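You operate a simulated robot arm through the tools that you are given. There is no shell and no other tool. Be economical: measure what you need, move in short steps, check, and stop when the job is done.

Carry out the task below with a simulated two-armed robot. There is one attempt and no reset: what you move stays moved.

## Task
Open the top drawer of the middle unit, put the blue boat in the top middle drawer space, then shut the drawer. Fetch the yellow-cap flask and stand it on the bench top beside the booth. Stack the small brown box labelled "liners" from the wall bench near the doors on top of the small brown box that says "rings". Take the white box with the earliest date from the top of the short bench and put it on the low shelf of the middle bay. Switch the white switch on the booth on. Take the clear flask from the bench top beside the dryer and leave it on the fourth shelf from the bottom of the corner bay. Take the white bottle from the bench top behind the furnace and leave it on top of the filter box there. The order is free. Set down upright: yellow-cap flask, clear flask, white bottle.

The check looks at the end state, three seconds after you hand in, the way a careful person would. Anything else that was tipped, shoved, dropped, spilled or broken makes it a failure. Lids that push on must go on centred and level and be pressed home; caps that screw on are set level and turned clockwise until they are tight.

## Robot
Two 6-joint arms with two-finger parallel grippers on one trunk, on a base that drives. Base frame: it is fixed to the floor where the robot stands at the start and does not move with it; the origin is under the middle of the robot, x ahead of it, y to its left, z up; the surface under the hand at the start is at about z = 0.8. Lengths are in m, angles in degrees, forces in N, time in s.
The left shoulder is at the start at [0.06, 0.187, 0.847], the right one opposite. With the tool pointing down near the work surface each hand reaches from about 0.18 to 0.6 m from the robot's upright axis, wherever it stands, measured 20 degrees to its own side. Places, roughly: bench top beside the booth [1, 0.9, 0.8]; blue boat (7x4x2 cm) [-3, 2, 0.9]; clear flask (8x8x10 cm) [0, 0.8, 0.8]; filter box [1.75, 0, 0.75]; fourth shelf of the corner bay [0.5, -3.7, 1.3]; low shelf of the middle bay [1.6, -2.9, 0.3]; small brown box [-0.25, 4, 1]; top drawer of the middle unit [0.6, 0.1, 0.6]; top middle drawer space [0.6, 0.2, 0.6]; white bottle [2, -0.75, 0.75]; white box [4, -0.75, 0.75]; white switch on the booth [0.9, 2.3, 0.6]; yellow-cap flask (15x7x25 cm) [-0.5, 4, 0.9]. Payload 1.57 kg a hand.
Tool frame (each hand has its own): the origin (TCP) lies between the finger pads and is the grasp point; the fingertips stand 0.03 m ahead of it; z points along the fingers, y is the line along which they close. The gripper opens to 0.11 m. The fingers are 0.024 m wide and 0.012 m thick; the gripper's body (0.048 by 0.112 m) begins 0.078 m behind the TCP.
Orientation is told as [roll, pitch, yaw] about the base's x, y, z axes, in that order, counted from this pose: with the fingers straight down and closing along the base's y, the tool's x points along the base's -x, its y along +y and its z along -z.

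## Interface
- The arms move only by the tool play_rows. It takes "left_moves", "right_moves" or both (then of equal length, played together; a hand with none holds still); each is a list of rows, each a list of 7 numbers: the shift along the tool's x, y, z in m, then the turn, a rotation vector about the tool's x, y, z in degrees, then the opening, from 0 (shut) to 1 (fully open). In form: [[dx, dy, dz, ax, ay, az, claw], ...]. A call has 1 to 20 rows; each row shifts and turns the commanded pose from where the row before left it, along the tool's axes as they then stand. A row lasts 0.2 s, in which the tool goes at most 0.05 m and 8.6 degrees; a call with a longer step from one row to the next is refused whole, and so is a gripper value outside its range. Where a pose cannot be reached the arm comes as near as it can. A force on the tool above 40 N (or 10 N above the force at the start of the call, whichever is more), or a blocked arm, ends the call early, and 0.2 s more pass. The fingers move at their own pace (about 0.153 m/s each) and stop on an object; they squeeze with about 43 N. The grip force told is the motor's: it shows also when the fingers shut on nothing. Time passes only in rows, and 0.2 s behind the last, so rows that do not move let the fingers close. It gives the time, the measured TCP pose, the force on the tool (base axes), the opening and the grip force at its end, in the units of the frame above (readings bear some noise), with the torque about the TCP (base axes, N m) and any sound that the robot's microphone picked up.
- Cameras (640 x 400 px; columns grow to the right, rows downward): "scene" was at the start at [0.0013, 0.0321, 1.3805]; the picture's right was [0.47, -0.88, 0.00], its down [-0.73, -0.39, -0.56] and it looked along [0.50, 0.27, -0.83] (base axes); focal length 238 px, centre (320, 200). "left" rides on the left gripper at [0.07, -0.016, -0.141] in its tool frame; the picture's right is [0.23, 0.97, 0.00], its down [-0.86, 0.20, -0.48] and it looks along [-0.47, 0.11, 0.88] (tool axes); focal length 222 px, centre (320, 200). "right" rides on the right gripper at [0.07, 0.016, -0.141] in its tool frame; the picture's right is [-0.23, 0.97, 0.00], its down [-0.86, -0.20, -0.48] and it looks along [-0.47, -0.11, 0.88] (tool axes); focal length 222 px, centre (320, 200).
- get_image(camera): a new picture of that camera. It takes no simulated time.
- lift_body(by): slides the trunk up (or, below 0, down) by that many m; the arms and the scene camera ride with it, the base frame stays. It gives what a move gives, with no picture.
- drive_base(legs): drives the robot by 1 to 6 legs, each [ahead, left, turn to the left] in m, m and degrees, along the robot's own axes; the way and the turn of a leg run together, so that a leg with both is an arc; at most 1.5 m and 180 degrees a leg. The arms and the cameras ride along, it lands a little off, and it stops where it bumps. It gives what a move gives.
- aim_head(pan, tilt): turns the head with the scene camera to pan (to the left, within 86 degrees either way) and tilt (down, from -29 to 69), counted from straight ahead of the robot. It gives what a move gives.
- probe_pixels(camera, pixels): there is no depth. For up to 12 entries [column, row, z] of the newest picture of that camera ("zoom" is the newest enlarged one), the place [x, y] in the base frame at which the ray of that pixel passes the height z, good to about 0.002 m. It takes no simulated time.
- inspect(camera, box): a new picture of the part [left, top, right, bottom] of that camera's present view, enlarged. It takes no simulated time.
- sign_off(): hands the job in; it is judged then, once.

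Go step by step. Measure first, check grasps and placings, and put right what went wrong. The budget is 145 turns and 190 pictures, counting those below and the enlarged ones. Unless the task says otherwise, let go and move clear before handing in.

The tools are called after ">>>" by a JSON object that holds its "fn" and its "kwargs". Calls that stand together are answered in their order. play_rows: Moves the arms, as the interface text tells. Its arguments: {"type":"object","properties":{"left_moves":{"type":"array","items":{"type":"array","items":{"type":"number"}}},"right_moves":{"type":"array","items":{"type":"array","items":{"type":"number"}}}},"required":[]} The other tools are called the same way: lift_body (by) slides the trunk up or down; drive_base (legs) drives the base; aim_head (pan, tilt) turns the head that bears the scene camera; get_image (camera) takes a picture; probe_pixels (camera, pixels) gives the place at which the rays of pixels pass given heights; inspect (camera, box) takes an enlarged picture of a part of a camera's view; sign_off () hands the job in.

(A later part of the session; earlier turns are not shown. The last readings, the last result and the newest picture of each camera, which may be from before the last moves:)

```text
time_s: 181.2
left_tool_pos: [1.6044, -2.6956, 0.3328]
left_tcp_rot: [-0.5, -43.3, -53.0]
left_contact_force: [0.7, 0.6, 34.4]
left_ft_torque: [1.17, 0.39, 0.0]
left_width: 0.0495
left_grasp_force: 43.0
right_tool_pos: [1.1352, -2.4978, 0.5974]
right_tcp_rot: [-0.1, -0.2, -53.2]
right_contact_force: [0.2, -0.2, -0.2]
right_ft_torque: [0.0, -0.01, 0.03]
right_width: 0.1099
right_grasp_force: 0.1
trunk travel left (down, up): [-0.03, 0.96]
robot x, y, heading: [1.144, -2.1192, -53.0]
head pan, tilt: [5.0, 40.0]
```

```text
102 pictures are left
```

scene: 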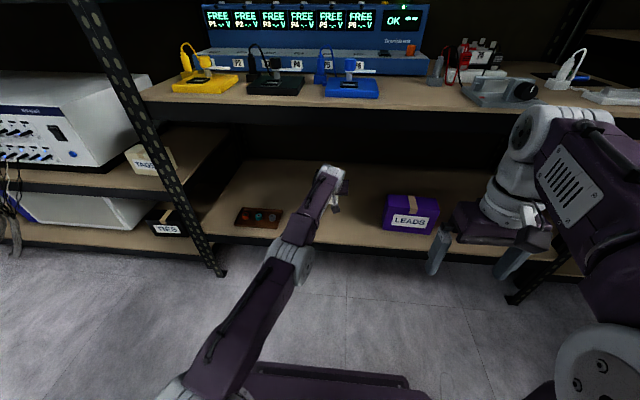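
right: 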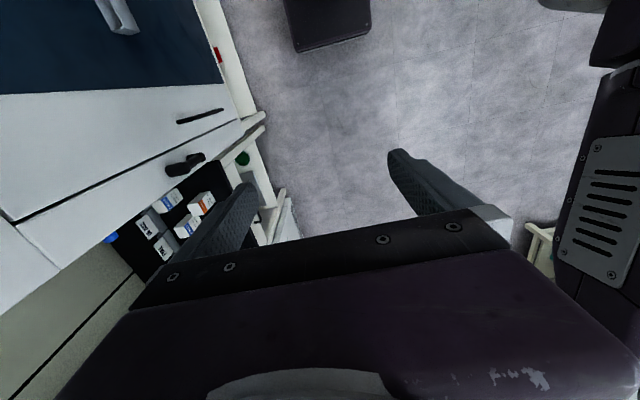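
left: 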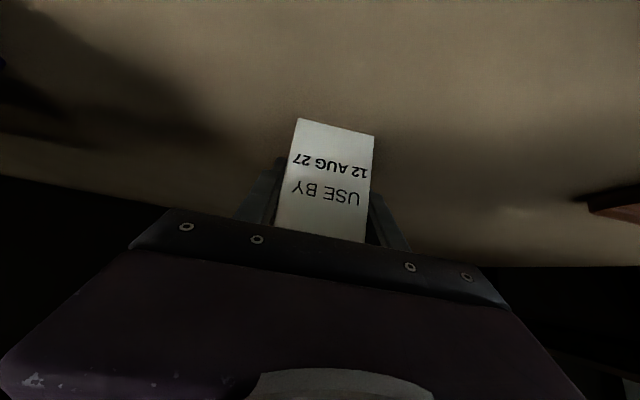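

Contact (34 N). Ease up 6 mm, release, back away.

>>> {"fn": "play_rows", "kwargs": {"left_moves": [[-0.004, 0, -0.0044, 0, 0, 0, 0], [0, 0, 0, 0, 0, 0, 0.3], [0, 0, 0, 0, 0, 0, 0.7], [0, 0, 0, 0, 0, 0, 0.7], [0, 0, 0, 0, 0, 0, 0.7]]}}

>>> {"fn": "drive_base", "kwargs": {"legs": [[-0.5, 0, 0]]}}

>>> {"fn": "get_image", "kwargs": {"camera": "scene"}}

>>> {"fn": "inspect", "kwargs": {"camera": "scene", "box": [240, 90, 440, 220]}}

```text
time_s: 182.3
left_tool_pos: [1.6056, -2.6925, 0.3309]
left_tcp_rot: [-0.2, -42.3, -53.0]
left_contact_force: [-6.4, 3.0, 8.6]
left_ft_torque: [0.09, -0.2, 0.13]
left_width: 0.0741
left_grasp_force: 0.1
right_tool_pos: [1.1353, -2.4991, 0.5948]
right_tcp_rot: [-0.1, 0.1, -53.1]
right_contact_force: [0.7, 0.0, -0.1]
right_ft_torque: [-0.03, -0.01, -0.01]
right_width: 0.11
right_grasp_force: 0.0
trunk travel left (down, up): [-0.03, 0.96]
robot x, y, heading: [1.1479, -2.1174, -53.2]
head pan, tilt: [5.0, 40.0]
```

```text
time_s: 185.3
left_tool_pos: [1.3031, -2.2919, 0.33]
left_tcp_rot: [-0.3, -42.4, -53.1]
left_contact_force: [0.3, -0.1, 0.3]
left_ft_torque: [0.0, 0.01, 0.02]
left_width: 0.077
left_grasp_force: 0.1
right_tool_pos: [0.8341, -2.098, 0.5962]
right_tcp_rot: [-0.1, 0.1, -53.0]
right_contact_force: [-0.9, 0.2, 0.2]
right_ft_torque: [0.02, 0.02, -0.03]
right_width: 0.11
right_grasp_force: 0.1
trunk travel left (down, up): [-0.03, 0.96]
robot x, y, heading: [0.8425, -1.7182, -53.2]
head pan, tilt: [5.0, 40.0]
```

```text
101 pictures are left
```

scene: 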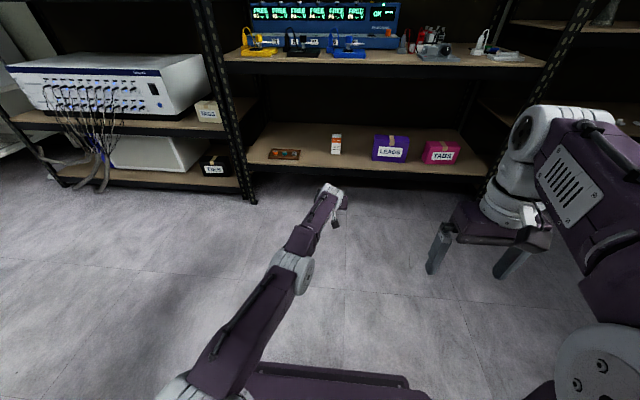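

```text
3.08 times, centred on (340, 155) of scene
```

zoom: 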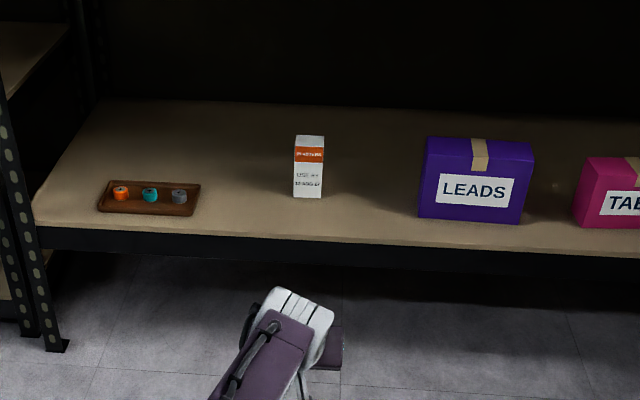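

Plasters box stands on the low shelf. Next: white bottle. Raise trunk, turn around (through the open side), and strafe along the aisle to d≈1.34.

>>> {"fn": "lift_body", "kwargs": {"by": 0.4}}

>>> {"fn": "lift_body", "kwargs": {"by": 0.3}}

>>> {"fn": "drive_base", "kwargs": {"legs": [[0, 0, -90], [0, 0, -90], [-0.52, -0.4, 0], [0, -1.25, 0]]}}

>>> {"fn": "aim_head", "kwargs": {"pan": 0, "tilt": 30}}

>>> {"fn": "get_image", "kwargs": {"camera": "scene"}}

>>> {"fn": "probe_pixels", "kwargs": {"camera": "scene", "pixels": [[320, 250, 0.75]]}}

```text
time_s: 189.1
left_tool_pos: [1.3026, -2.292, 0.7313]
left_tcp_rot: [-0.3, -42.4, -53.2]
left_contact_force: [-0.4, -1.2, 0.1]
left_ft_torque: [0.02, -0.03, -0.02]
left_width: 0.077
left_grasp_force: 0.0
right_tool_pos: [0.8341, -2.098, 0.9966]
right_tcp_rot: [-0.1, 0.1, -53.0]
right_contact_force: [0.5, 0.5, -0.1]
right_ft_torque: [-0.02, 0.03, 0.0]
right_width: 0.1098
right_grasp_force: 0.1
trunk travel left (down, up): [-0.43, 0.56]
robot x, y, heading: [0.8393, -1.7163, -53.3]
head pan, tilt: [5.0, 40.0]
```

```text
time_s: 192.1
left_tool_pos: [1.3032, -2.293, 1.03]
left_tcp_rot: [-0.3, -42.5, -53.1]
left_contact_force: [0.4, -0.3, 0.0]
left_ft_torque: [0.01, -0.02, 0.0]
left_width: 0.0769
left_grasp_force: 0.0
right_tool_pos: [0.8331, -2.0989, 1.295]
right_tcp_rot: [-0.1, 0.1, -53.1]
right_contact_force: [0.4, 0.2, 0.5]
right_ft_torque: [0.0, -0.02, -0.02]
right_width: 0.11
right_grasp_force: 0.0
trunk travel left (down, up): [-0.73, 0.26]
robot x, y, heading: [0.8406, -1.7112, -52.7]
head pan, tilt: [5.0, 40.0]
```

```text
time_s: 209.3
left_tool_pos: [1.9992, -0.5559, 1.0317]
left_tcp_rot: [-0.3, -42.3, 127.7]
left_contact_force: [-0.3, 0.2, 0.7]
left_ft_torque: [-0.03, 0.02, -0.02]
left_width: 0.0768
left_grasp_force: 0.0
right_tool_pos: [2.4695, -0.7454, 1.2959]
right_tcp_rot: [-0.1, 0.1, 127.5]
right_contact_force: [0.1, -0.8, -1.7]
right_ft_torque: [-0.02, 0.06, 0.02]
right_width: 0.1101
right_grasp_force: 0.1
trunk travel left (down, up): [-0.73, 0.26]
robot x, y, heading: [2.467, -1.1279, 127.4]
head pan, tilt: [5.0, 40.0]
```

```text
time_s: 210.0
left_tool_pos: [1.9999, -0.5553, 1.0311]
left_tcp_rot: [-0.3, -42.2, 127.6]
left_contact_force: [0.6, 0.0, 0.1]
left_ft_torque: [0.01, 0.01, 0.0]
left_width: 0.0771
left_grasp_force: 0.0
right_tool_pos: [2.4705, -0.7453, 1.2951]
right_tcp_rot: [-0.1, 0.2, 127.5]
right_contact_force: [-0.2, -0.8, -0.4]
right_ft_torque: [0.01, 0.02, 0.0]
right_width: 0.11
right_grasp_force: 0.1
trunk travel left (down, up): [-0.73, 0.26]
robot x, y, heading: [2.464, -1.1251, 127.6]
head pan, tilt: [0.0, 30.0]
```

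```text
99 pictures are left
```

scene: 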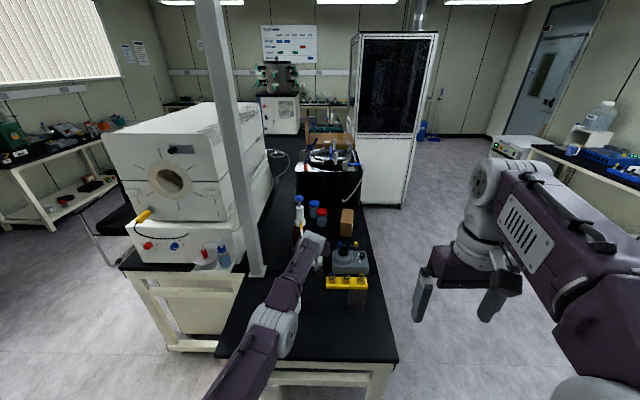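

```text
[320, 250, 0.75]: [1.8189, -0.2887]
```

The left hand hides the bottle. Move the left hand left/up a bit and zoom on the table.

>>> {"fn": "play_rows", "kwargs": {"left_moves": [[0, 0.045, 0, 0, 0, 0, 0.7], [0, 0.045, 0, 0, 0, 0, 0.7], [0, 0.045, 0, 0, 0, 0, 0.7], [0, 0.045, 0, 0, 0, 0, 0.7]]}}

>>> {"fn": "get_image", "kwargs": {"camera": "scene"}}

>>> {"fn": "inspect", "kwargs": {"camera": "scene", "box": [220, 180, 400, 320]}}

```text
time_s: 211.0
left_tool_pos: [1.8435, -0.6441, 1.0312]
left_tcp_rot: [-0.4, -42.3, 127.6]
left_contact_force: [-0.5, 0.4, 0.5]
left_ft_torque: [0.0, -0.04, -0.02]
left_width: 0.077
left_grasp_force: 0.1
left hand out of reach, approached as far as the arm can: row 1, 2, 3
right_tool_pos: [2.4691, -0.7458, 1.2961]
right_tcp_rot: [-0.1, 0.0, 127.5]
right_contact_force: [-0.5, 0.6, -0.8]
right_ft_torque: [0.01, -0.02, 0.0]
right_width: 0.11
right_grasp_force: 0.0
trunk travel left (down, up): [-0.73, 0.26]
robot x, y, heading: [2.4667, -1.1257, 127.5]
head pan, tilt: [0.0, 30.0]
```

```text
98 pictures are left
```

scene: 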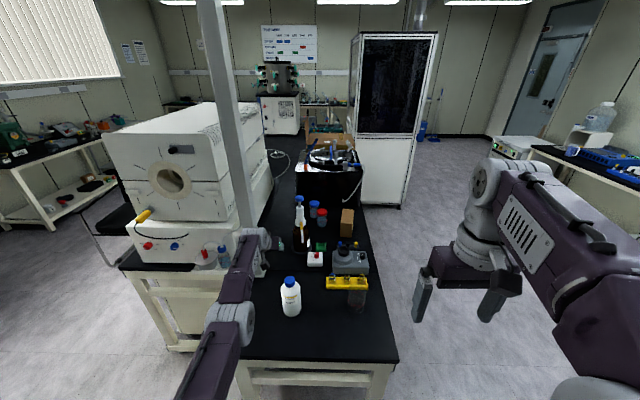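

```text
2.86 times, centred on (310, 250) of scene
```

zoom: 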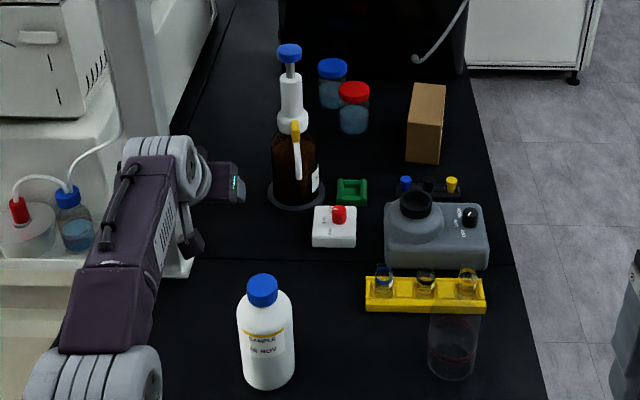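

The bottle (base ≈ zoom 268,385) and the brown filter box (zoom 425,125) are visible. Probe both.

>>> {"fn": "probe_pixels", "kwargs": {"camera": "scene", "pixels": [[291, 312, 0.75], [291, 312, 0.78], [290, 281, 0.93], [345, 234, 0.75], [340, 235, 0.75], [352, 236, 0.75], [346, 209, 0.87], [240, 360, 0.75], [398, 362, 0.75], [258, 278, 0.75], [370, 200, 0.75], [352, 260, 0.75]]}}

>>> {"fn": "inspect", "kwargs": {"camera": "scene", "box": [320, 195, 375, 245]}}

>>> {"fn": "get_image", "kwargs": {"camera": "right"}}

>>> {"fn": "get_image", "kwargs": {"camera": "left"}}

```text
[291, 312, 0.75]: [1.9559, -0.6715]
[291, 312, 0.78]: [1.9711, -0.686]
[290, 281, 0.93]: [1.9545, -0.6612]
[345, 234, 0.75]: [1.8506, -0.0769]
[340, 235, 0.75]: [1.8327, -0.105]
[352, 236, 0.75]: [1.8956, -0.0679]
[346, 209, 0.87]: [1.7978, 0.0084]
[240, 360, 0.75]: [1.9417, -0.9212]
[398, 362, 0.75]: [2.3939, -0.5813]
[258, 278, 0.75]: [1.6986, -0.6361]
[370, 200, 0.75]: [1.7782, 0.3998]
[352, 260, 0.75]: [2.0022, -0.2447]
```

```text
8.00 times, centred on (348, 220) of scene
```

zoom: 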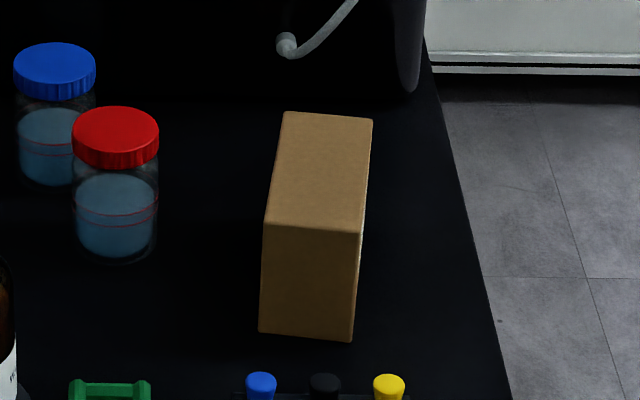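

```text
95 pictures are left
```

right: 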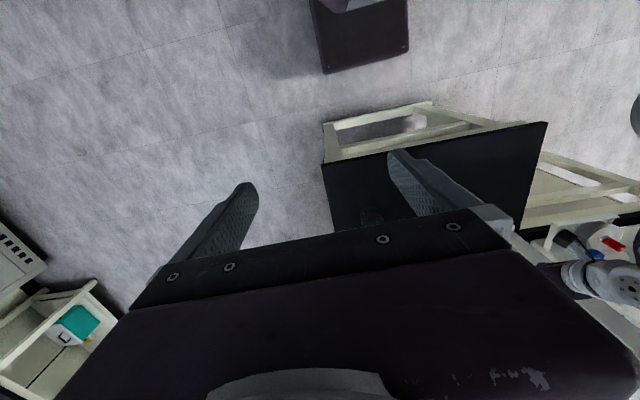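

```text
94 pictures are left
```

left: 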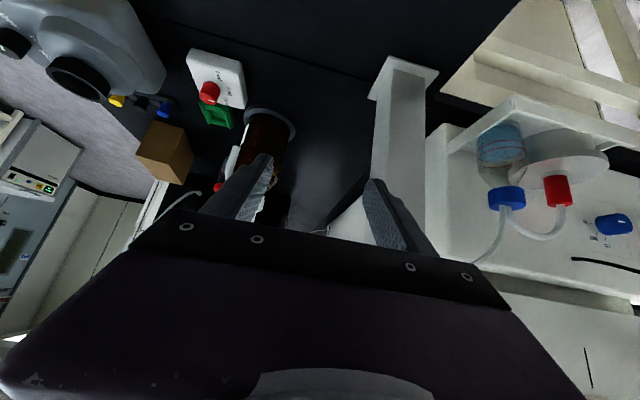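

Bottle axis ≈ d 1.165, l −1.725; filter box ≈ 7 cm wide at d 1.40–1.475, front l −1.17. Use the left hand (≈45°): retract to a diagonal pre-grasp pose above/before the bottle.

>>> {"fn": "play_rows", "kwargs": {"left_moves": [[0.0316, -0.0154, -0.029, 0, 0, 0, 1], [0.0316, -0.0154, -0.029, 0, 0, 0, 1], [0.0316, -0.0154, -0.029, 0, 0, 0, 1], [0.0316, -0.0154, -0.029, 0, 0, 0, 1], [0.0316, -0.0154, -0.029, 0, 0, 0, 1], [0, 0, 0, 0, 0, 0, 1]]}}

>>> {"fn": "get_image", "kwargs": {"camera": "scene"}}

>>> {"fn": "get_image", "kwargs": {"camera": "left"}}

```text
time_s: 212.4
left_tool_pos: [1.9964, -0.7487, 1.03]
left_tcp_rot: [-0.4, -42.2, 127.5]
left_contact_force: [-0.8, 0.1, -0.1]
left_ft_torque: [0.02, 0.01, -0.01]
left_width: 0.11
left_grasp_force: 0.0
left hand out of reach, approached as far as the arm can: row 1, 3, 4
right_tool_pos: [2.4673, -0.744, 1.2946]
right_tcp_rot: [-0.1, 0.1, 127.5]
right_contact_force: [-0.6, -0.1, 0.6]
right_ft_torque: [0.0, -0.01, -0.04]
right_width: 0.1101
right_grasp_force: 0.0
trunk travel left (down, up): [-0.73, 0.26]
robot x, y, heading: [2.4676, -1.13, 127.6]
head pan, tilt: [0.0, 30.0]
```

```text
93 pictures are left
```

scene: 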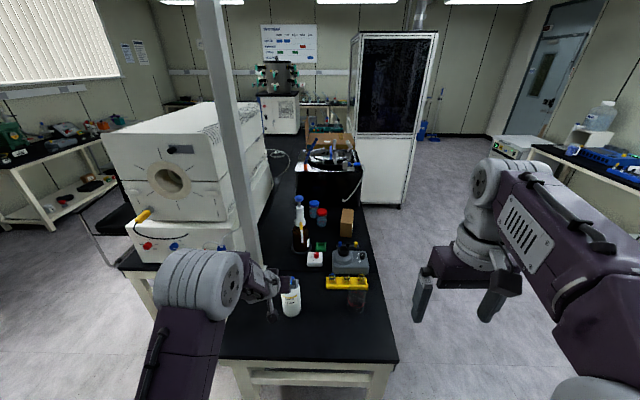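

```text
92 pictures are left
```

left: 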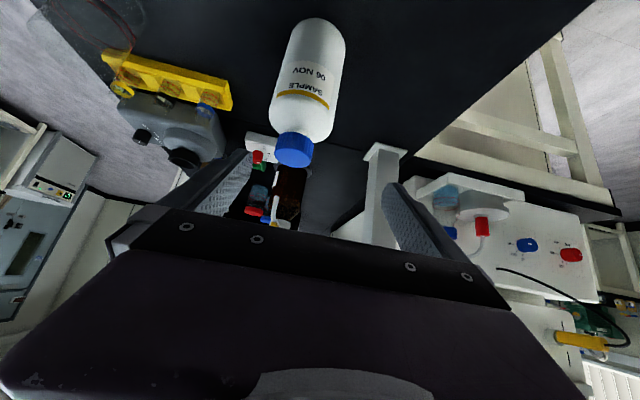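

Alignment looks good (cap px 295 vs mid 318). Triangulate the cap from both cameras.

>>> {"fn": "probe_pixels", "kwargs": {"camera": "left", "pixels": [[294, 152, 0.9], [294, 152, 0.93], [294, 152, 0.96], [318, 22, 0.78]]}}

>>> {"fn": "inspect", "kwargs": {"camera": "scene", "box": [240, 240, 380, 340]}}

>>> {"fn": "probe_pixels", "kwargs": {"camera": "scene", "pixels": [[290, 281, 0.9], [290, 281, 0.93], [290, 281, 0.96], [291, 315, 0.75], [291, 315, 0.78]]}}

```text
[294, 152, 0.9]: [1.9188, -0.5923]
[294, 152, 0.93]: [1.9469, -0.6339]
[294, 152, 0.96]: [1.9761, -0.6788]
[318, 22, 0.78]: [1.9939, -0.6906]
```

```text
4.00 times, centred on (310, 290) of scene
```

zoom: 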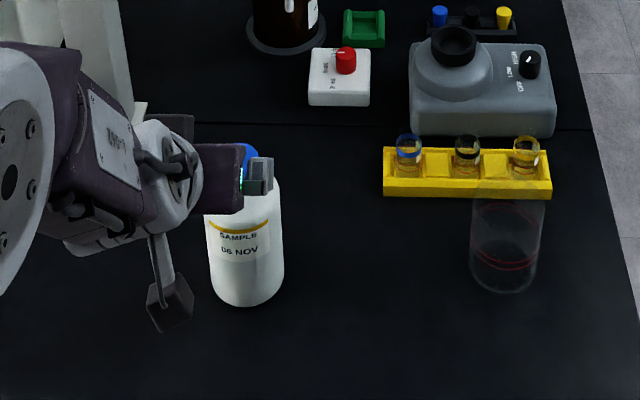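

```text
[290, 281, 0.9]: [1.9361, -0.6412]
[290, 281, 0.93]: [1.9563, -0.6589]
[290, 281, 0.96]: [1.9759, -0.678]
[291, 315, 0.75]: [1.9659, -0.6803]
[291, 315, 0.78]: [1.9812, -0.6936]
```

Cap top agrees at z≈0.96, (1.976,−0.679). Target TCP d 1.173, l −1.729, z 0.88: offset then slide along the tool axis, then close.

>>> {"fn": "play_rows", "kwargs": {"left_moves": [[0.04, -0.025, 0, 0, 0, 0, 1], [0.011, 0, 0.03, 0, 0, 0, 1], [0, 0, 0.042, 0, 0, 0, 1], [0, 0, 0.042, 0, 0, 0, 1], [0, 0, 0.042, 0, 0, 0, 1], [0, 0, 0, 0, 0, 0, 1]]}}

>>> {"fn": "get_image", "kwargs": {"camera": "left"}}

>>> {"fn": "inspect", "kwargs": {"camera": "scene", "box": [220, 230, 380, 340]}}

```text
time_s: 213.8
left_tool_pos: [1.9755, -0.6815, 0.8813]
left_tcp_rot: [-0.3, -42.6, 127.7]
left_contact_force: [0.4, -0.9, 1.1]
left_ft_torque: [0.01, -0.02, 0.04]
left_width: 0.1101
left_grasp_force: 0.0
right_tool_pos: [2.4699, -0.7462, 1.2962]
right_tcp_rot: [-0.1, 0.0, 127.5]
right_contact_force: [-0.3, 0.3, -0.2]
right_ft_torque: [0.02, 0.02, -0.03]
right_width: 0.11
right_grasp_force: 0.2
trunk travel left (down, up): [-0.73, 0.26]
robot x, y, heading: [2.4667, -1.127, 127.3]
head pan, tilt: [0.0, 30.0]
```

```text
90 pictures are left
```

left: 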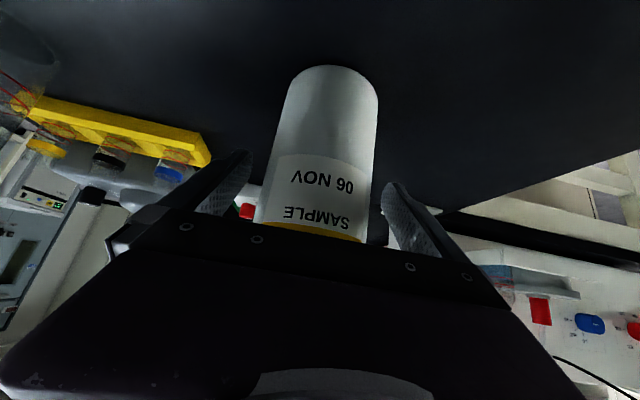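

```text
3.64 times, centred on (300, 285) of scene
```

zoom: 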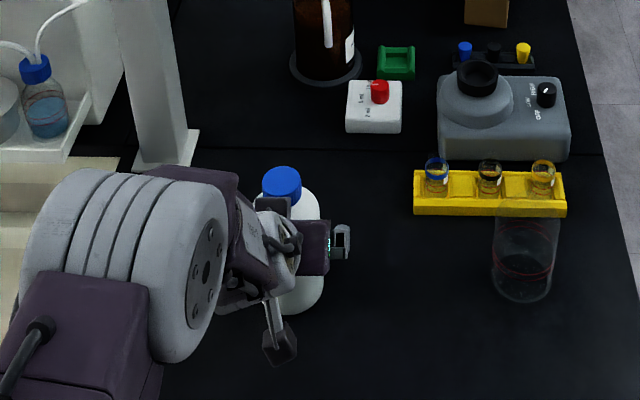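

Bottle is between the fingers. Close and lift by the trunk.

>>> {"fn": "play_rows", "kwargs": {"left_moves": [[0, 0, 0, 0, 0, 0, 0.4], [0, 0, 0, 0, 0, 0, 0], [0, 0, 0, 0, 0, 0, 0], [0, 0, 0, 0, 0, 0, 0]]}}

>>> {"fn": "lift_body", "kwargs": {"by": 0.15}}

>>> {"fn": "get_image", "kwargs": {"camera": "scene"}}

>>> {"fn": "get_image", "kwargs": {"camera": "left"}}

```text
time_s: 214.8
left_tool_pos: [1.974, -0.6796, 0.8816]
left_tcp_rot: [-0.3, -42.5, 127.7]
left_contact_force: [0.9, 1.2, 1.7]
left_ft_torque: [0.02, 0.15, -0.04]
left_width: 0.0731
left_grasp_force: 42.8
right_tool_pos: [2.4703, -0.7454, 1.2956]
right_tcp_rot: [0.0, 0.0, 127.5]
right_contact_force: [0.2, 0.1, 0.4]
right_ft_torque: [-0.02, -0.01, 0.0]
right_width: 0.11
right_grasp_force: 0.1
trunk travel left (down, up): [-0.73, 0.26]
robot x, y, heading: [2.4672, -1.1268, 127.4]
head pan, tilt: [0.0, 30.0]
```

```text
time_s: 216.6
left_tool_pos: [1.9757, -0.6796, 1.0299]
left_tcp_rot: [-0.3, -42.5, 127.6]
left_contact_force: [-0.8, 0.5, -4.1]
left_ft_torque: [-0.01, 0.03, -0.01]
left_width: 0.073
left_grasp_force: 43.3
right_tool_pos: [2.4694, -0.7449, 1.4456]
right_tcp_rot: [-0.1, 0.1, 127.6]
right_contact_force: [-0.2, -1.3, 0.5]
right_ft_torque: [-0.02, 0.02, 0.0]
right_width: 0.1103
right_grasp_force: 0.0
trunk travel left (down, up): [-0.88, 0.11]
robot x, y, heading: [2.464, -1.1248, 127.5]
head pan, tilt: [0.0, 30.0]
```

```text
88 pictures are left
```

scene: 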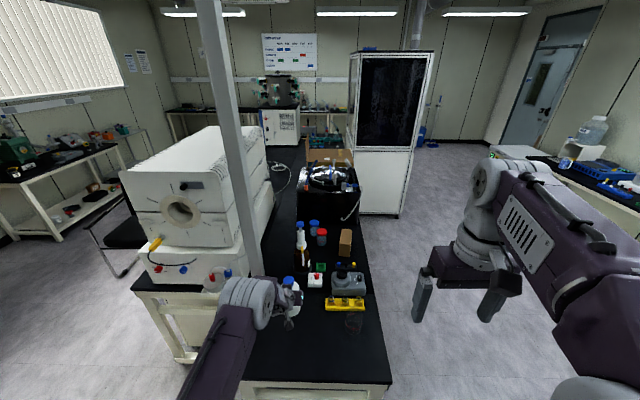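

```text
87 pictures are left
```

left: 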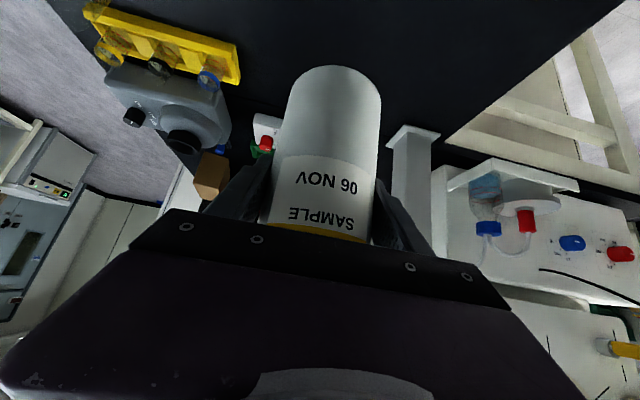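

Bottle held. Raise a bit, strafe right past the table end, turn left 90° and slide along to the filter box.

>>> {"fn": "lift_body", "kwargs": {"by": 0.08}}

>>> {"fn": "drive_base", "kwargs": {"legs": [[0, -0.82, 0], [0, 0, 89.4], [0, -1.35, 0]]}}

>>> {"fn": "aim_head", "kwargs": {"pan": 0, "tilt": 45}}

>>> {"fn": "get_image", "kwargs": {"camera": "scene"}}

>>> {"fn": "get_image", "kwargs": {"camera": "left"}}

>>> {"fn": "probe_pixels", "kwargs": {"camera": "scene", "pixels": [[320, 250, 0.75]]}}

```text
time_s: 217.7
left_tool_pos: [1.9764, -0.6791, 1.1102]
left_tcp_rot: [-0.3, -42.5, 127.6]
left_contact_force: [-0.8, -0.1, -4.5]
left_ft_torque: [0.05, -0.01, -0.01]
left_width: 0.0735
left_grasp_force: 43.0
right_tool_pos: [2.4692, -0.7458, 1.5251]
right_tcp_rot: [-0.1, 0.2, 127.4]
right_contact_force: [-0.7, -0.2, -0.4]
right_ft_torque: [-0.01, 0.0, 0.02]
right_width: 0.11
right_grasp_force: 0.1
trunk travel left (down, up): [-0.96, 0.03]
robot x, y, heading: [2.4647, -1.125, 127.4]
head pan, tilt: [0.0, 30.0]
```

```text
time_s: 232.2
left_tool_pos: [1.8561, -0.0406, 1.1106]
left_tcp_rot: [-0.4, -42.3, -142.6]
left_contact_force: [-0.3, -0.5, -5.0]
left_ft_torque: [0.01, 0.0, 0.0]
left_width: 0.0733
left_grasp_force: 42.8
right_tool_pos: [1.9231, 0.452, 1.5269]
right_tcp_rot: [-0.1, 0.1, -142.7]
right_contact_force: [-0.5, -0.5, -0.3]
right_ft_torque: [0.0, 0.01, 0.03]
right_width: 0.11
right_grasp_force: 0.0
trunk travel left (down, up): [-0.96, 0.03]
robot x, y, heading: [2.3039, 0.4501, -142.7]
head pan, tilt: [0.0, 30.0]
```

```text
time_s: 233.0
left_tool_pos: [1.8544, -0.041, 1.1095]
left_tcp_rot: [-0.2, -42.3, -142.5]
left_contact_force: [-0.1, 0.4, -4.6]
left_ft_torque: [0.0, -0.05, 0.0]
left_width: 0.0732
left_grasp_force: 42.9
right_tool_pos: [1.9214, 0.4539, 1.5257]
right_tcp_rot: [-0.1, 0.1, -142.7]
right_contact_force: [-0.1, -1.5, 0.9]
right_ft_torque: [-0.03, 0.03, -0.01]
right_width: 0.1099
right_grasp_force: 0.1
trunk travel left (down, up): [-0.96, 0.03]
robot x, y, heading: [2.3028, 0.4467, -142.6]
head pan, tilt: [0.0, 45.0]
```

```text
86 pictures are left
```

scene: 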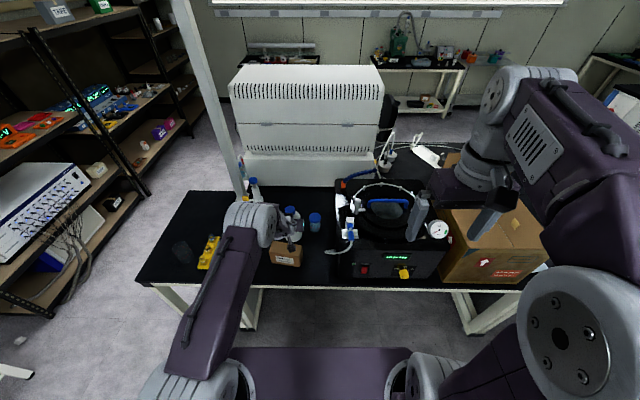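

```text
85 pictures are left
```

left: 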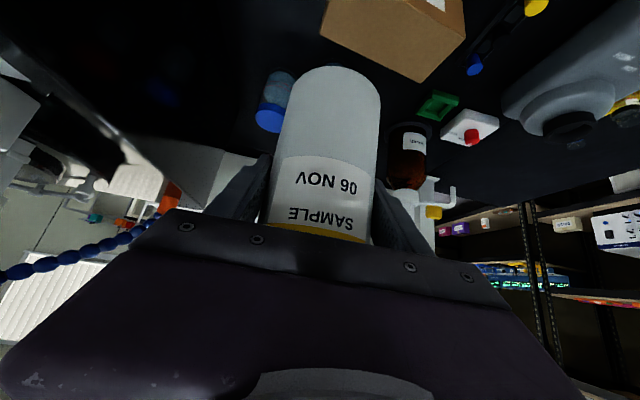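

```text
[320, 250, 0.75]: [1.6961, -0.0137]
```

The filter box (px 287,252, label) is right below/ahead of the bottle. Zoom and probe its top.

>>> {"fn": "inspect", "kwargs": {"camera": "scene", "box": [240, 200, 340, 280]}}

>>> {"fn": "probe_pixels", "kwargs": {"camera": "left", "pixels": [[320, 36, 0.87], [421, 82, 0.87], [466, 38, 0.87], [421, 82, 0.9], [320, 36, 0.9]]}}

>>> {"fn": "probe_pixels", "kwargs": {"camera": "scene", "pixels": [[270, 263, 0.78], [301, 267, 0.78], [271, 248, 0.87], [302, 252, 0.87]]}}

```text
5.00 times, centred on (290, 240) of scene
```

zoom: 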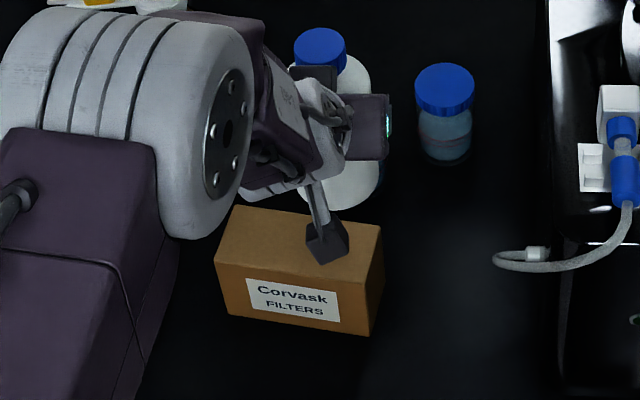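

```text
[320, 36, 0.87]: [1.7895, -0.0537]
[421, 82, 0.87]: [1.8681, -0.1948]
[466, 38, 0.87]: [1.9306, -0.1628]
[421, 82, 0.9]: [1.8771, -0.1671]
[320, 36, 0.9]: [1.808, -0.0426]
```

```text
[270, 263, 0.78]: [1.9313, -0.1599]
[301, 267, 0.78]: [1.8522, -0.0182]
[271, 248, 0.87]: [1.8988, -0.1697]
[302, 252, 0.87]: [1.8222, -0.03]
```

Box is ~16 cm long (along l −1.28…−1.12) and ~7 cm wide (d 1.385–1.45). Solve its top height with matched corners.

>>> {"fn": "probe_pixels", "kwargs": {"camera": "scene", "pixels": [[269.6, 252.4, 0.83], [269.6, 252.4, 0.85], [269.6, 252.4, 0.87], [300.4, 256.4, 0.85], [302.6, 245, 0.85], [273, 241, 0.85]]}}

>>> {"fn": "probe_pixels", "kwargs": {"camera": "left", "pixels": [[466, 38, 0.83], [466, 38, 0.85], [421, 82, 0.85], [320, 36, 0.85]]}}

```text
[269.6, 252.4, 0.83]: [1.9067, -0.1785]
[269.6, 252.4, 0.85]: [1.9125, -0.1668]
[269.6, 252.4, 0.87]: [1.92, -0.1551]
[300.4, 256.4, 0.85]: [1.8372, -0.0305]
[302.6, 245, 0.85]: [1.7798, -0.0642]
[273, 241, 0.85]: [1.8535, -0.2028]
```

```text
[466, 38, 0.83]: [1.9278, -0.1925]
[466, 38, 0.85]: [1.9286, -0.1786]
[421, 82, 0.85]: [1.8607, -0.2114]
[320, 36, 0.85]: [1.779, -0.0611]
```

Box top z≈0.85, centre ≈(1.848,−0.118). Shift the hand forward 0.051 and left 0.058, lower the trunk 0.12, then look.

>>> {"fn": "play_rows", "kwargs": {"left_moves": [[-0.0188, 0.029, 0.0172, 0, 0, 0, 0], [-0.0188, 0.029, 0.0172, 0, 0, 0, 0], [0, 0, 0, 0, 0, 0, 0]]}}

>>> {"fn": "lift_body", "kwargs": {"by": -0.12}}

>>> {"fn": "get_image", "kwargs": {"camera": "left"}}

>>> {"fn": "inspect", "kwargs": {"camera": "scene", "box": [220, 180, 340, 280]}}

```text
time_s: 233.8
left_tool_pos: [1.8499, -0.1168, 1.1094]
left_tcp_rot: [-0.4, -42.3, -142.6]
left_contact_force: [0.2, -0.6, -4.6]
left_ft_torque: [0.01, 0.01, -0.02]
left_width: 0.0733
left_grasp_force: 43.5
right_tool_pos: [1.9228, 0.4545, 1.5256]
right_tcp_rot: [0.0, 0.1, -142.7]
right_contact_force: [-0.6, -0.4, 0.5]
right_ft_torque: [0.01, 0.03, -0.02]
right_width: 0.11
right_grasp_force: 0.1
trunk travel left (down, up): [-0.96, 0.03]
robot x, y, heading: [2.3015, 0.4449, -142.7]
head pan, tilt: [0.0, 45.0]
```

```text
time_s: 235.3
left_tool_pos: [1.8501, -0.1179, 0.9898]
left_tcp_rot: [-0.5, -42.4, -142.6]
left_contact_force: [-0.2, -0.4, -4.9]
left_ft_torque: [0.02, 0.0, -0.02]
left_width: 0.0729
left_grasp_force: 43.2
right_tool_pos: [1.9231, 0.4543, 1.4064]
right_tcp_rot: [-0.1, 0.1, -142.7]
right_contact_force: [-0.6, -0.1, -0.2]
right_ft_torque: [-0.02, 0.02, -0.02]
right_width: 0.1101
right_grasp_force: 0.1
trunk travel left (down, up): [-0.84, 0.15]
robot x, y, heading: [2.3027, 0.4492, -142.7]
head pan, tilt: [0.0, 45.0]
```

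```text
83 pictures are left
```

left: 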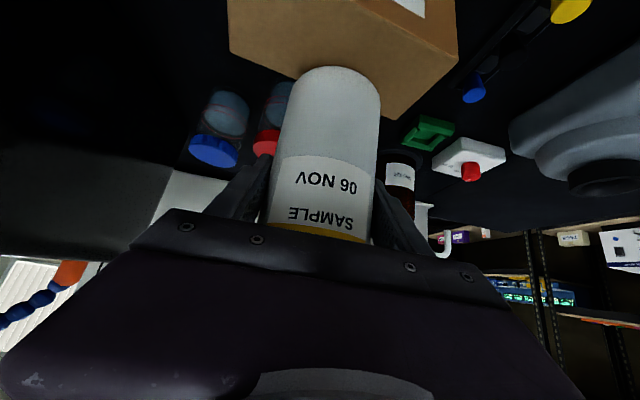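

```text
4.00 times, centred on (280, 230) of scene
```

zoom: 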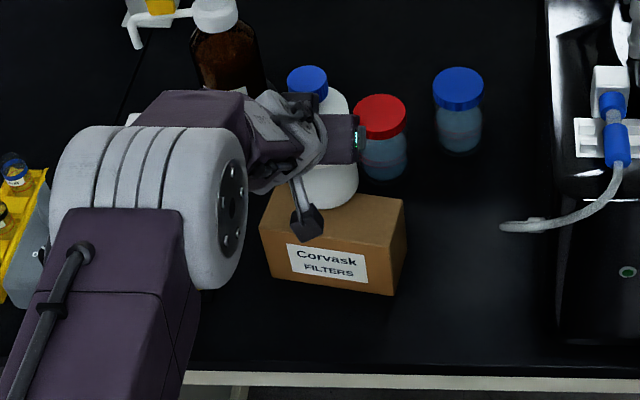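

Verify box corners from the left camera at z=0.85.

>>> {"fn": "probe_pixels", "kwargs": {"camera": "left", "pixels": [[229, 50, 0.85], [382, 120, 0.85], [458, 54, 0.85], [229, 50, 0.86], [382, 120, 0.86], [458, 54, 0.86]]}}

>>> {"fn": "get_image", "kwargs": {"camera": "scene"}}

>>> {"fn": "probe_pixels", "kwargs": {"camera": "scene", "pixels": [[289, 234, 0.85], [321, 241, 0.85], [287, 245, 0.85], [319, 251, 0.85]]}}

>>> {"fn": "inspect", "kwargs": {"camera": "scene", "box": [260, 210, 340, 270]}}

```text
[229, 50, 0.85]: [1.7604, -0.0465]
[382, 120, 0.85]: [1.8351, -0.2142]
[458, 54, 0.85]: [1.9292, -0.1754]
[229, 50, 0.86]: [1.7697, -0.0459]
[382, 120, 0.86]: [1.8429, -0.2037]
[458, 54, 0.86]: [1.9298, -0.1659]
```

```text
81 pictures are left
```

scene: 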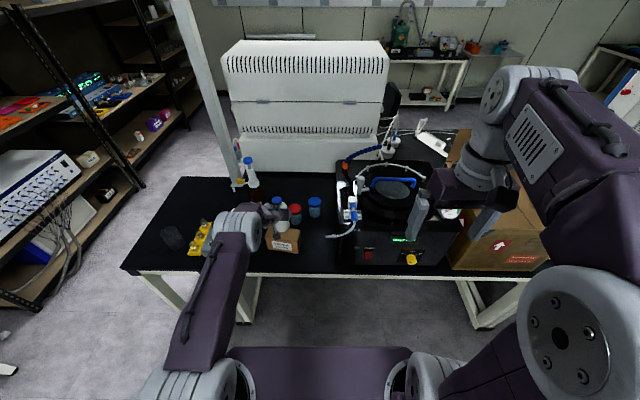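

```text
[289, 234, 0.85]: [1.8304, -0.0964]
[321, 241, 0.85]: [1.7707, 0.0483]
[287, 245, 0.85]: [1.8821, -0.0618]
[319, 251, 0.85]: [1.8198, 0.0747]
```

```text
6.67 times, centred on (300, 240) of scene
```

zoom: 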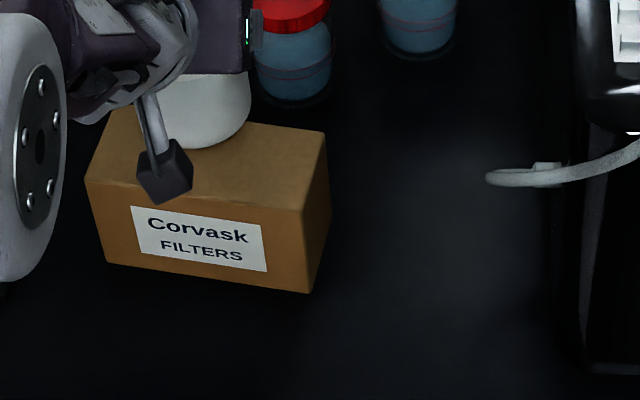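

>>> {"fn": "probe_pixels", "kwargs": {"camera": "scene", "pixels": [[300.7, 230, 0.85], [297.3, 241.6, 0.85], [264.7, 237.3, 0.85], [300.7, 230, 0.87], [297.3, 241.6, 0.87], [264.7, 237.3, 0.87]]}}

```text
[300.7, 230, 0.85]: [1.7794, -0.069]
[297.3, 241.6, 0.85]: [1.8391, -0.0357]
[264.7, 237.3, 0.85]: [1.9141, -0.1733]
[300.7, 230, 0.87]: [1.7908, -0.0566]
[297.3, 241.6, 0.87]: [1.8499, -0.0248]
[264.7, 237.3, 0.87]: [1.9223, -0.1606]
```

Centre confirmed ≈(1.849,−0.118), matching the TCP. Lower and feel.

>>> {"fn": "lift_body", "kwargs": {"by": -0.022}}

>>> {"fn": "play_rows", "kwargs": {"left_moves": [[0.0034, 0, 0.0037, 0, 0, 0, 0], [0, 0, 0, 0, 0, 0, 0]]}}

>>> {"fn": "play_rows", "kwargs": {"left_moves": [[0.0034, 0, 0.0037, 0, 0, 0, 0], [0, 0, 0, 0, 0, 0, 0]]}}

>>> {"fn": "inspect", "kwargs": {"camera": "scene", "box": [260, 210, 340, 270]}}

```text
time_s: 236.0
left_tool_pos: [1.8491, -0.1168, 0.9751]
left_tcp_rot: [-0.2, -43.1, -142.8]
left_contact_force: [-3.2, -4.9, 33.5]
left_ft_torque: [-0.63, -0.28, -0.16]
left_width: 0.0726
left_grasp_force: 42.8
right_tool_pos: [1.9254, 0.4576, 1.3846]
right_tcp_rot: [0.0, -0.2, -142.7]
right_contact_force: [-0.1, -0.6, 0.1]
right_ft_torque: [0.01, 0.04, 0.03]
right_width: 0.11
right_grasp_force: 0.0
trunk travel left (down, up): [-0.818, 0.172]
robot x, y, heading: [2.3016, 0.4483, -142.9]
head pan, tilt: [0.0, 45.0]
```

```text
time_s: 236.6
left_tool_pos: [1.8511, -0.1174, 0.97]
left_tcp_rot: [-0.2, -43.2, -142.8]
left_contact_force: [-1.3, -4.9, 32.3]
left_ft_torque: [-0.73, -0.4, -0.1]
left_width: 0.0735
left_grasp_force: 43.2
right_tool_pos: [1.9274, 0.4587, 1.3849]
right_tcp_rot: [0.1, -0.1, -142.8]
right_contact_force: [0.4, 1.7, 0.2]
right_ft_torque: [0.0, 0.04, -0.02]
right_width: 0.11
right_grasp_force: 0.1
trunk travel left (down, up): [-0.818, 0.172]
robot x, y, heading: [2.3045, 0.4457, -142.7]
head pan, tilt: [0.0, 45.0]
```

```text
time_s: 237.2
left_tool_pos: [1.8506, -0.1148, 0.965]
left_tcp_rot: [-0.3, -43.2, -142.6]
left_contact_force: [0.8, -3.8, 32.0]
left_ft_torque: [-0.73, -0.39, -0.08]
left_width: 0.0736
left_grasp_force: 43.3
right_tool_pos: [1.9259, 0.4586, 1.3861]
right_tcp_rot: [0.1, -0.1, -142.7]
right_contact_force: [0.3, 0.0, -0.2]
right_ft_torque: [-0.02, 0.01, 0.02]
right_width: 0.1102
right_grasp_force: 0.1
trunk travel left (down, up): [-0.818, 0.172]
robot x, y, heading: [2.3029, 0.4494, -142.9]
head pan, tilt: [0.0, 45.0]
```

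```text
6.67 times, centred on (300, 240) of scene
```

zoom: 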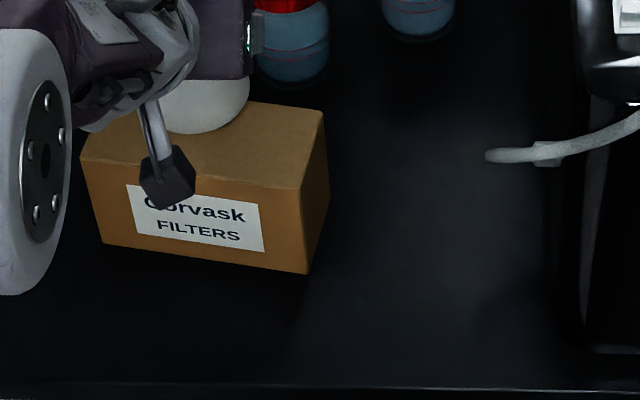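

Contact at box top ≈0.87, but the bottle's front rim (zoom 200,133) is mid-box, so the bottle sits too far back. Lift a little and measure the bottle base from the left camera.

>>> {"fn": "lift_body", "kwargs": {"by": 0.03}}

>>> {"fn": "get_image", "kwargs": {"camera": "left"}}

>>> {"fn": "get_image", "kwargs": {"camera": "scene"}}

>>> {"fn": "inspect", "kwargs": {"camera": "scene", "box": [250, 180, 340, 270]}}

```text
time_s: 237.9
left_tool_pos: [1.85, -0.1151, 0.9871]
left_tcp_rot: [-0.4, -42.2, -142.6]
left_contact_force: [0.0, 0.5, -4.8]
left_ft_torque: [0.02, 0.01, 0.0]
left_width: 0.0733
left_grasp_force: 43.2
right_tool_pos: [1.9244, 0.4549, 1.4133]
right_tcp_rot: [-0.1, 0.1, -142.7]
right_contact_force: [-0.4, 0.4, 0.2]
right_ft_torque: [-0.01, 0.01, -0.01]
right_width: 0.11
right_grasp_force: 0.0
trunk travel left (down, up): [-0.848, 0.142]
robot x, y, heading: [2.3063, 0.45, -142.7]
head pan, tilt: [0.0, 45.0]
```

```text
78 pictures are left
```

left: 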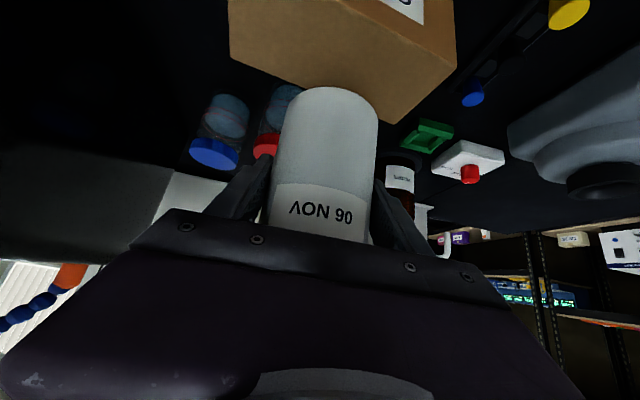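

```text
77 pictures are left
```

scene: 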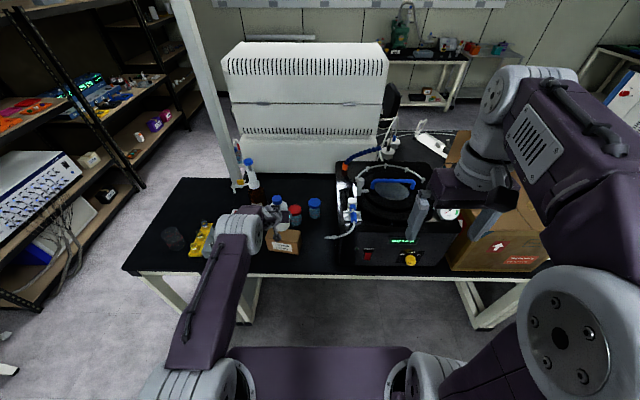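

```text
4.44 times, centred on (295, 225) of scene
```

zoom: 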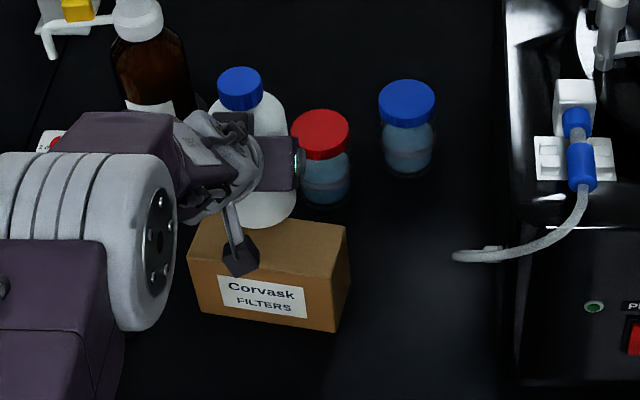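

>>> {"fn": "probe_pixels", "kwargs": {"camera": "scene", "pixels": [[282.7, 231.4, 0.88], [282.7, 231.4, 0.895], [282.7, 231.4, 0.91], [301, 229.3, 0.87], [297.6, 241.5, 0.87], [264.5, 236, 0.87]]}}

>>> {"fn": "probe_pixels", "kwargs": {"camera": "left", "pixels": [[332, 88, 0.88], [332, 88, 0.895], [332, 88, 0.91], [381, 123, 0.87], [457, 60, 0.87], [229, 52, 0.87]]}}

```text
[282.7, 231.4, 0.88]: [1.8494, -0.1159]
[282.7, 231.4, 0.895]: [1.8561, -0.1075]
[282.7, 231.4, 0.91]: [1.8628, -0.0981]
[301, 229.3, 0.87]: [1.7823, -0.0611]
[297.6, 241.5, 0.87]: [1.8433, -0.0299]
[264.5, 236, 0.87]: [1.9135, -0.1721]
```

```text
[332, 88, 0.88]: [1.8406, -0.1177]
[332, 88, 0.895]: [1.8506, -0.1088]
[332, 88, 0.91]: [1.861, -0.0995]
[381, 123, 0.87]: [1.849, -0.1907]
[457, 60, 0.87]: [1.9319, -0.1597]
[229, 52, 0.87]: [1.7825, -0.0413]
```

The bottle's front base point coincides with the TCP, so the axis is ~3.6 cm ahead of it. Check for tilt via the cap.

>>> {"fn": "probe_pixels", "kwargs": {"camera": "scene", "pixels": [[277, 197.5, 1.05], [277, 197.5, 1.07], [277, 197.5, 1.09]]}}

>>> {"fn": "inspect", "kwargs": {"camera": "scene", "box": [260, 185, 310, 245]}}

>>> {"fn": "get_image", "kwargs": {"camera": "right"}}

```text
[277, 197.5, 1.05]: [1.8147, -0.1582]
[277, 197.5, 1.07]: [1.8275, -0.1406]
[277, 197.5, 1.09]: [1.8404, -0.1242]
```

```text
6.67 times, centred on (285, 215) of scene
```

zoom: 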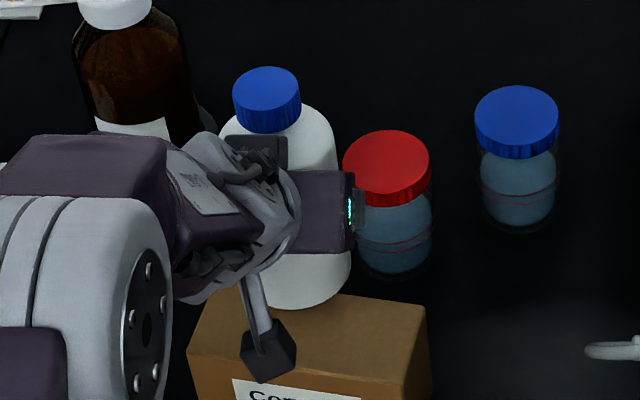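

```text
74 pictures are left
```

right: 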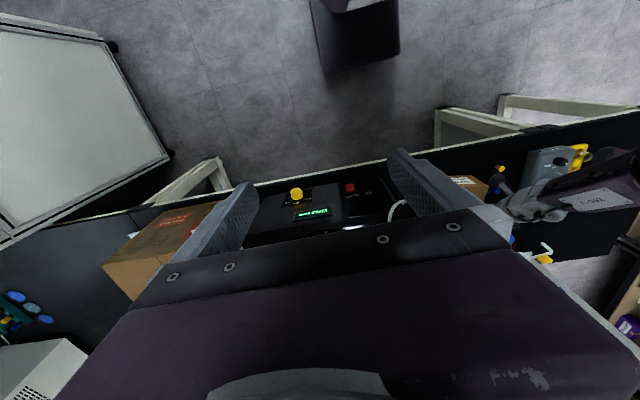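

Bottle is vertical; its axis is at d≈1.380 vs box centre d≈1.417. Move back 0.037, lower 0.015, check.

>>> {"fn": "play_rows", "kwargs": {"left_moves": [[0.0137, 0, -0.0125, 0, 0, 0, 0], [0.0136, 0, -0.0125, 0, 0, 0, 0], [0.005, 0, 0.0055, 0, 0, 0, 0], [0.005, 0, 0.0055, 0, 0, 0, 0], [0, 0, 0, 0, 0, 0, 0]]}}

>>> {"fn": "inspect", "kwargs": {"camera": "scene", "box": [250, 190, 320, 260]}}

>>> {"fn": "get_image", "kwargs": {"camera": "left"}}

```text
time_s: 239.1
left_tool_pos: [1.8693, -0.0726, 0.9727]
left_tcp_rot: [0.1, -42.2, -142.7]
left_contact_force: [-0.2, -0.4, -4.4]
left_ft_torque: [-0.03, -0.02, 0.03]
left_width: 0.0732
left_grasp_force: 42.4
left hand out of reach, approached as far as the arm can: row 1, 2, 3
right_tool_pos: [1.9239, 0.4548, 1.4134]
right_tcp_rot: [-0.1, 0.1, -142.7]
right_contact_force: [-0.1, -0.3, -0.3]
right_ft_torque: [0.0, 0.03, 0.02]
right_width: 0.1099
right_grasp_force: 0.3
trunk travel left (down, up): [-0.848, 0.142]
robot x, y, heading: [2.3013, 0.4492, -143.1]
head pan, tilt: [0.0, 45.0]
```

```text
5.71 times, centred on (285, 225) of scene
```

zoom: 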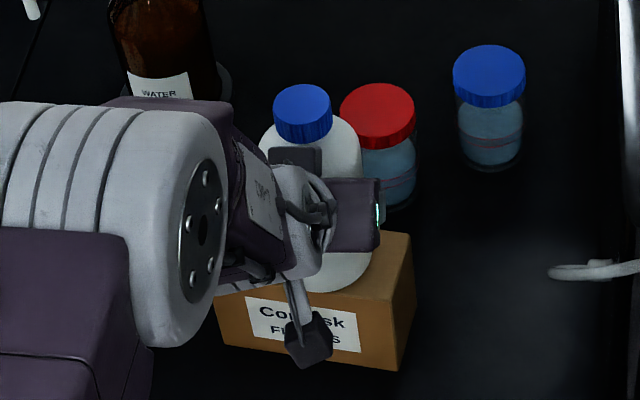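

```text
72 pictures are left
```

left: 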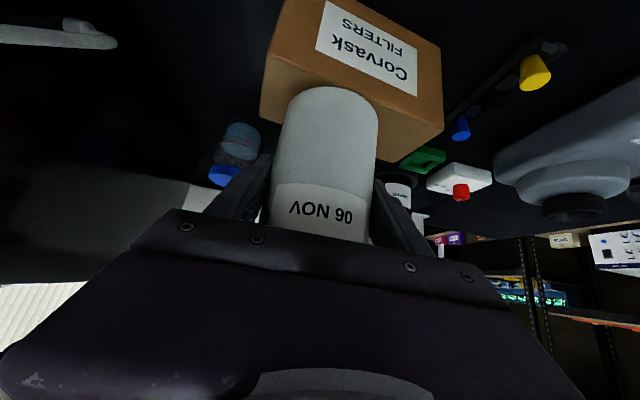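

Now the axis is at d≈1.421, l≈−1.182, over the box. Lower in 3 mm steps until contact.

>>> {"fn": "play_rows", "kwargs": {"left_moves": [[0.0022, 0.01, 0.0024, 0, 0, 0, 0], [0, 0, 0, 0, 0, 0, 0]]}}

>>> {"fn": "play_rows", "kwargs": {"left_moves": [[0.0022, 0, 0.0024, 0, 0, 0, 0], [0, 0, 0, 0, 0, 0, 0]]}}

>>> {"fn": "get_image", "kwargs": {"camera": "left"}}

```text
time_s: 239.7
left_tool_pos: [1.8703, -0.0732, 0.9729]
left_tcp_rot: [0.3, -42.2, -142.6]
left_contact_force: [0.0, 0.4, -4.8]
left_ft_torque: [0.01, -0.02, 0.01]
left_width: 0.0732
left_grasp_force: 42.8
left hand out of reach, approached as far as the arm can: row 1
right_tool_pos: [1.9223, 0.4539, 1.4128]
right_tcp_rot: [-0.1, 0.1, -142.8]
right_contact_force: [0.4, -0.1, 0.1]
right_ft_torque: [-0.01, 0.01, 0.01]
right_width: 0.1097
right_grasp_force: 0.1
trunk travel left (down, up): [-0.848, 0.142]
robot x, y, heading: [2.3019, 0.446, -142.6]
head pan, tilt: [0.0, 45.0]
```

```text
time_s: 240.3
left_tool_pos: [1.8684, -0.0725, 0.97]
left_tcp_rot: [0.2, -42.2, -142.6]
left_contact_force: [-0.3, 0.9, -5.2]
left_ft_torque: [0.0, -0.01, 0.02]
left_width: 0.0733
left_grasp_force: 42.4
right_tool_pos: [1.9221, 0.4541, 1.4135]
right_tcp_rot: [-0.1, 0.0, -142.8]
right_contact_force: [-0.5, 0.4, -0.1]
right_ft_torque: [0.02, -0.01, -0.04]
right_width: 0.1099
right_grasp_force: 0.0
trunk travel left (down, up): [-0.848, 0.142]
robot x, y, heading: [2.3037, 0.4459, -142.7]
head pan, tilt: [0.0, 45.0]
```

```text
71 pictures are left
```

left: 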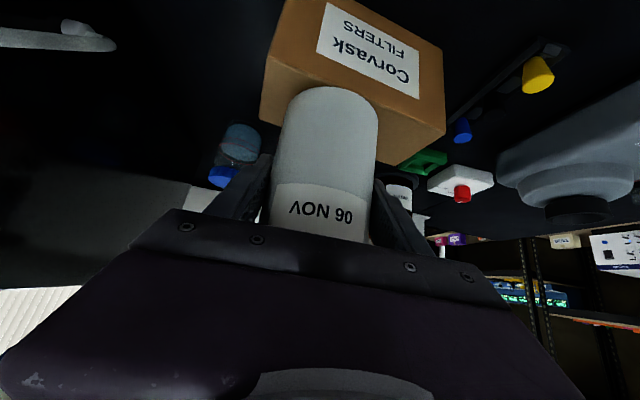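

>>> {"fn": "play_rows", "kwargs": {"left_moves": [[0.0022, 0, 0.0024, 0, 0, 0, 0], [0, 0, 0, 0, 0, 0, 0]]}}

>>> {"fn": "play_rows", "kwargs": {"left_moves": [[0.0015, 0, 0.0016, 0, 0, 0, 0], [0, 0, 0, 0, 0, 0, 0]]}}

```text
time_s: 240.9
left_tool_pos: [1.8688, -0.0725, 0.9664]
left_tcp_rot: [0.2, -42.2, -142.6]
left_contact_force: [-0.4, 0.2, -4.4]
left_ft_torque: [-0.02, 0.0, 0.02]
left_width: 0.0734
left_grasp_force: 43.0
right_tool_pos: [1.9224, 0.4529, 1.413]
right_tcp_rot: [-0.1, 0.1, -142.8]
right_contact_force: [-0.8, 0.8, -0.1]
right_ft_torque: [-0.02, 0.04, 0.01]
right_width: 0.1099
right_grasp_force: 0.1
trunk travel left (down, up): [-0.848, 0.142]
robot x, y, heading: [2.302, 0.4478, -142.7]
head pan, tilt: [0.0, 45.0]
```

```text
time_s: 241.5
left_tool_pos: [1.8691, -0.0725, 0.967]
left_tcp_rot: [0.2, -42.5, -142.6]
left_contact_force: [0.2, -1.2, 4.2]
left_ft_torque: [-0.22, 0.28, 0.07]
left_width: 0.0731
left_grasp_force: 43.2
right_tool_pos: [1.9234, 0.4553, 1.4134]
right_tcp_rot: [-0.1, -0.1, -142.7]
right_contact_force: [-0.7, 0.4, 0.1]
right_ft_torque: [0.0, -0.02, 0.02]
right_width: 0.1101
right_grasp_force: 0.0
trunk travel left (down, up): [-0.848, 0.142]
robot x, y, heading: [2.3034, 0.4492, -142.8]
head pan, tilt: [0.0, 45.0]
```

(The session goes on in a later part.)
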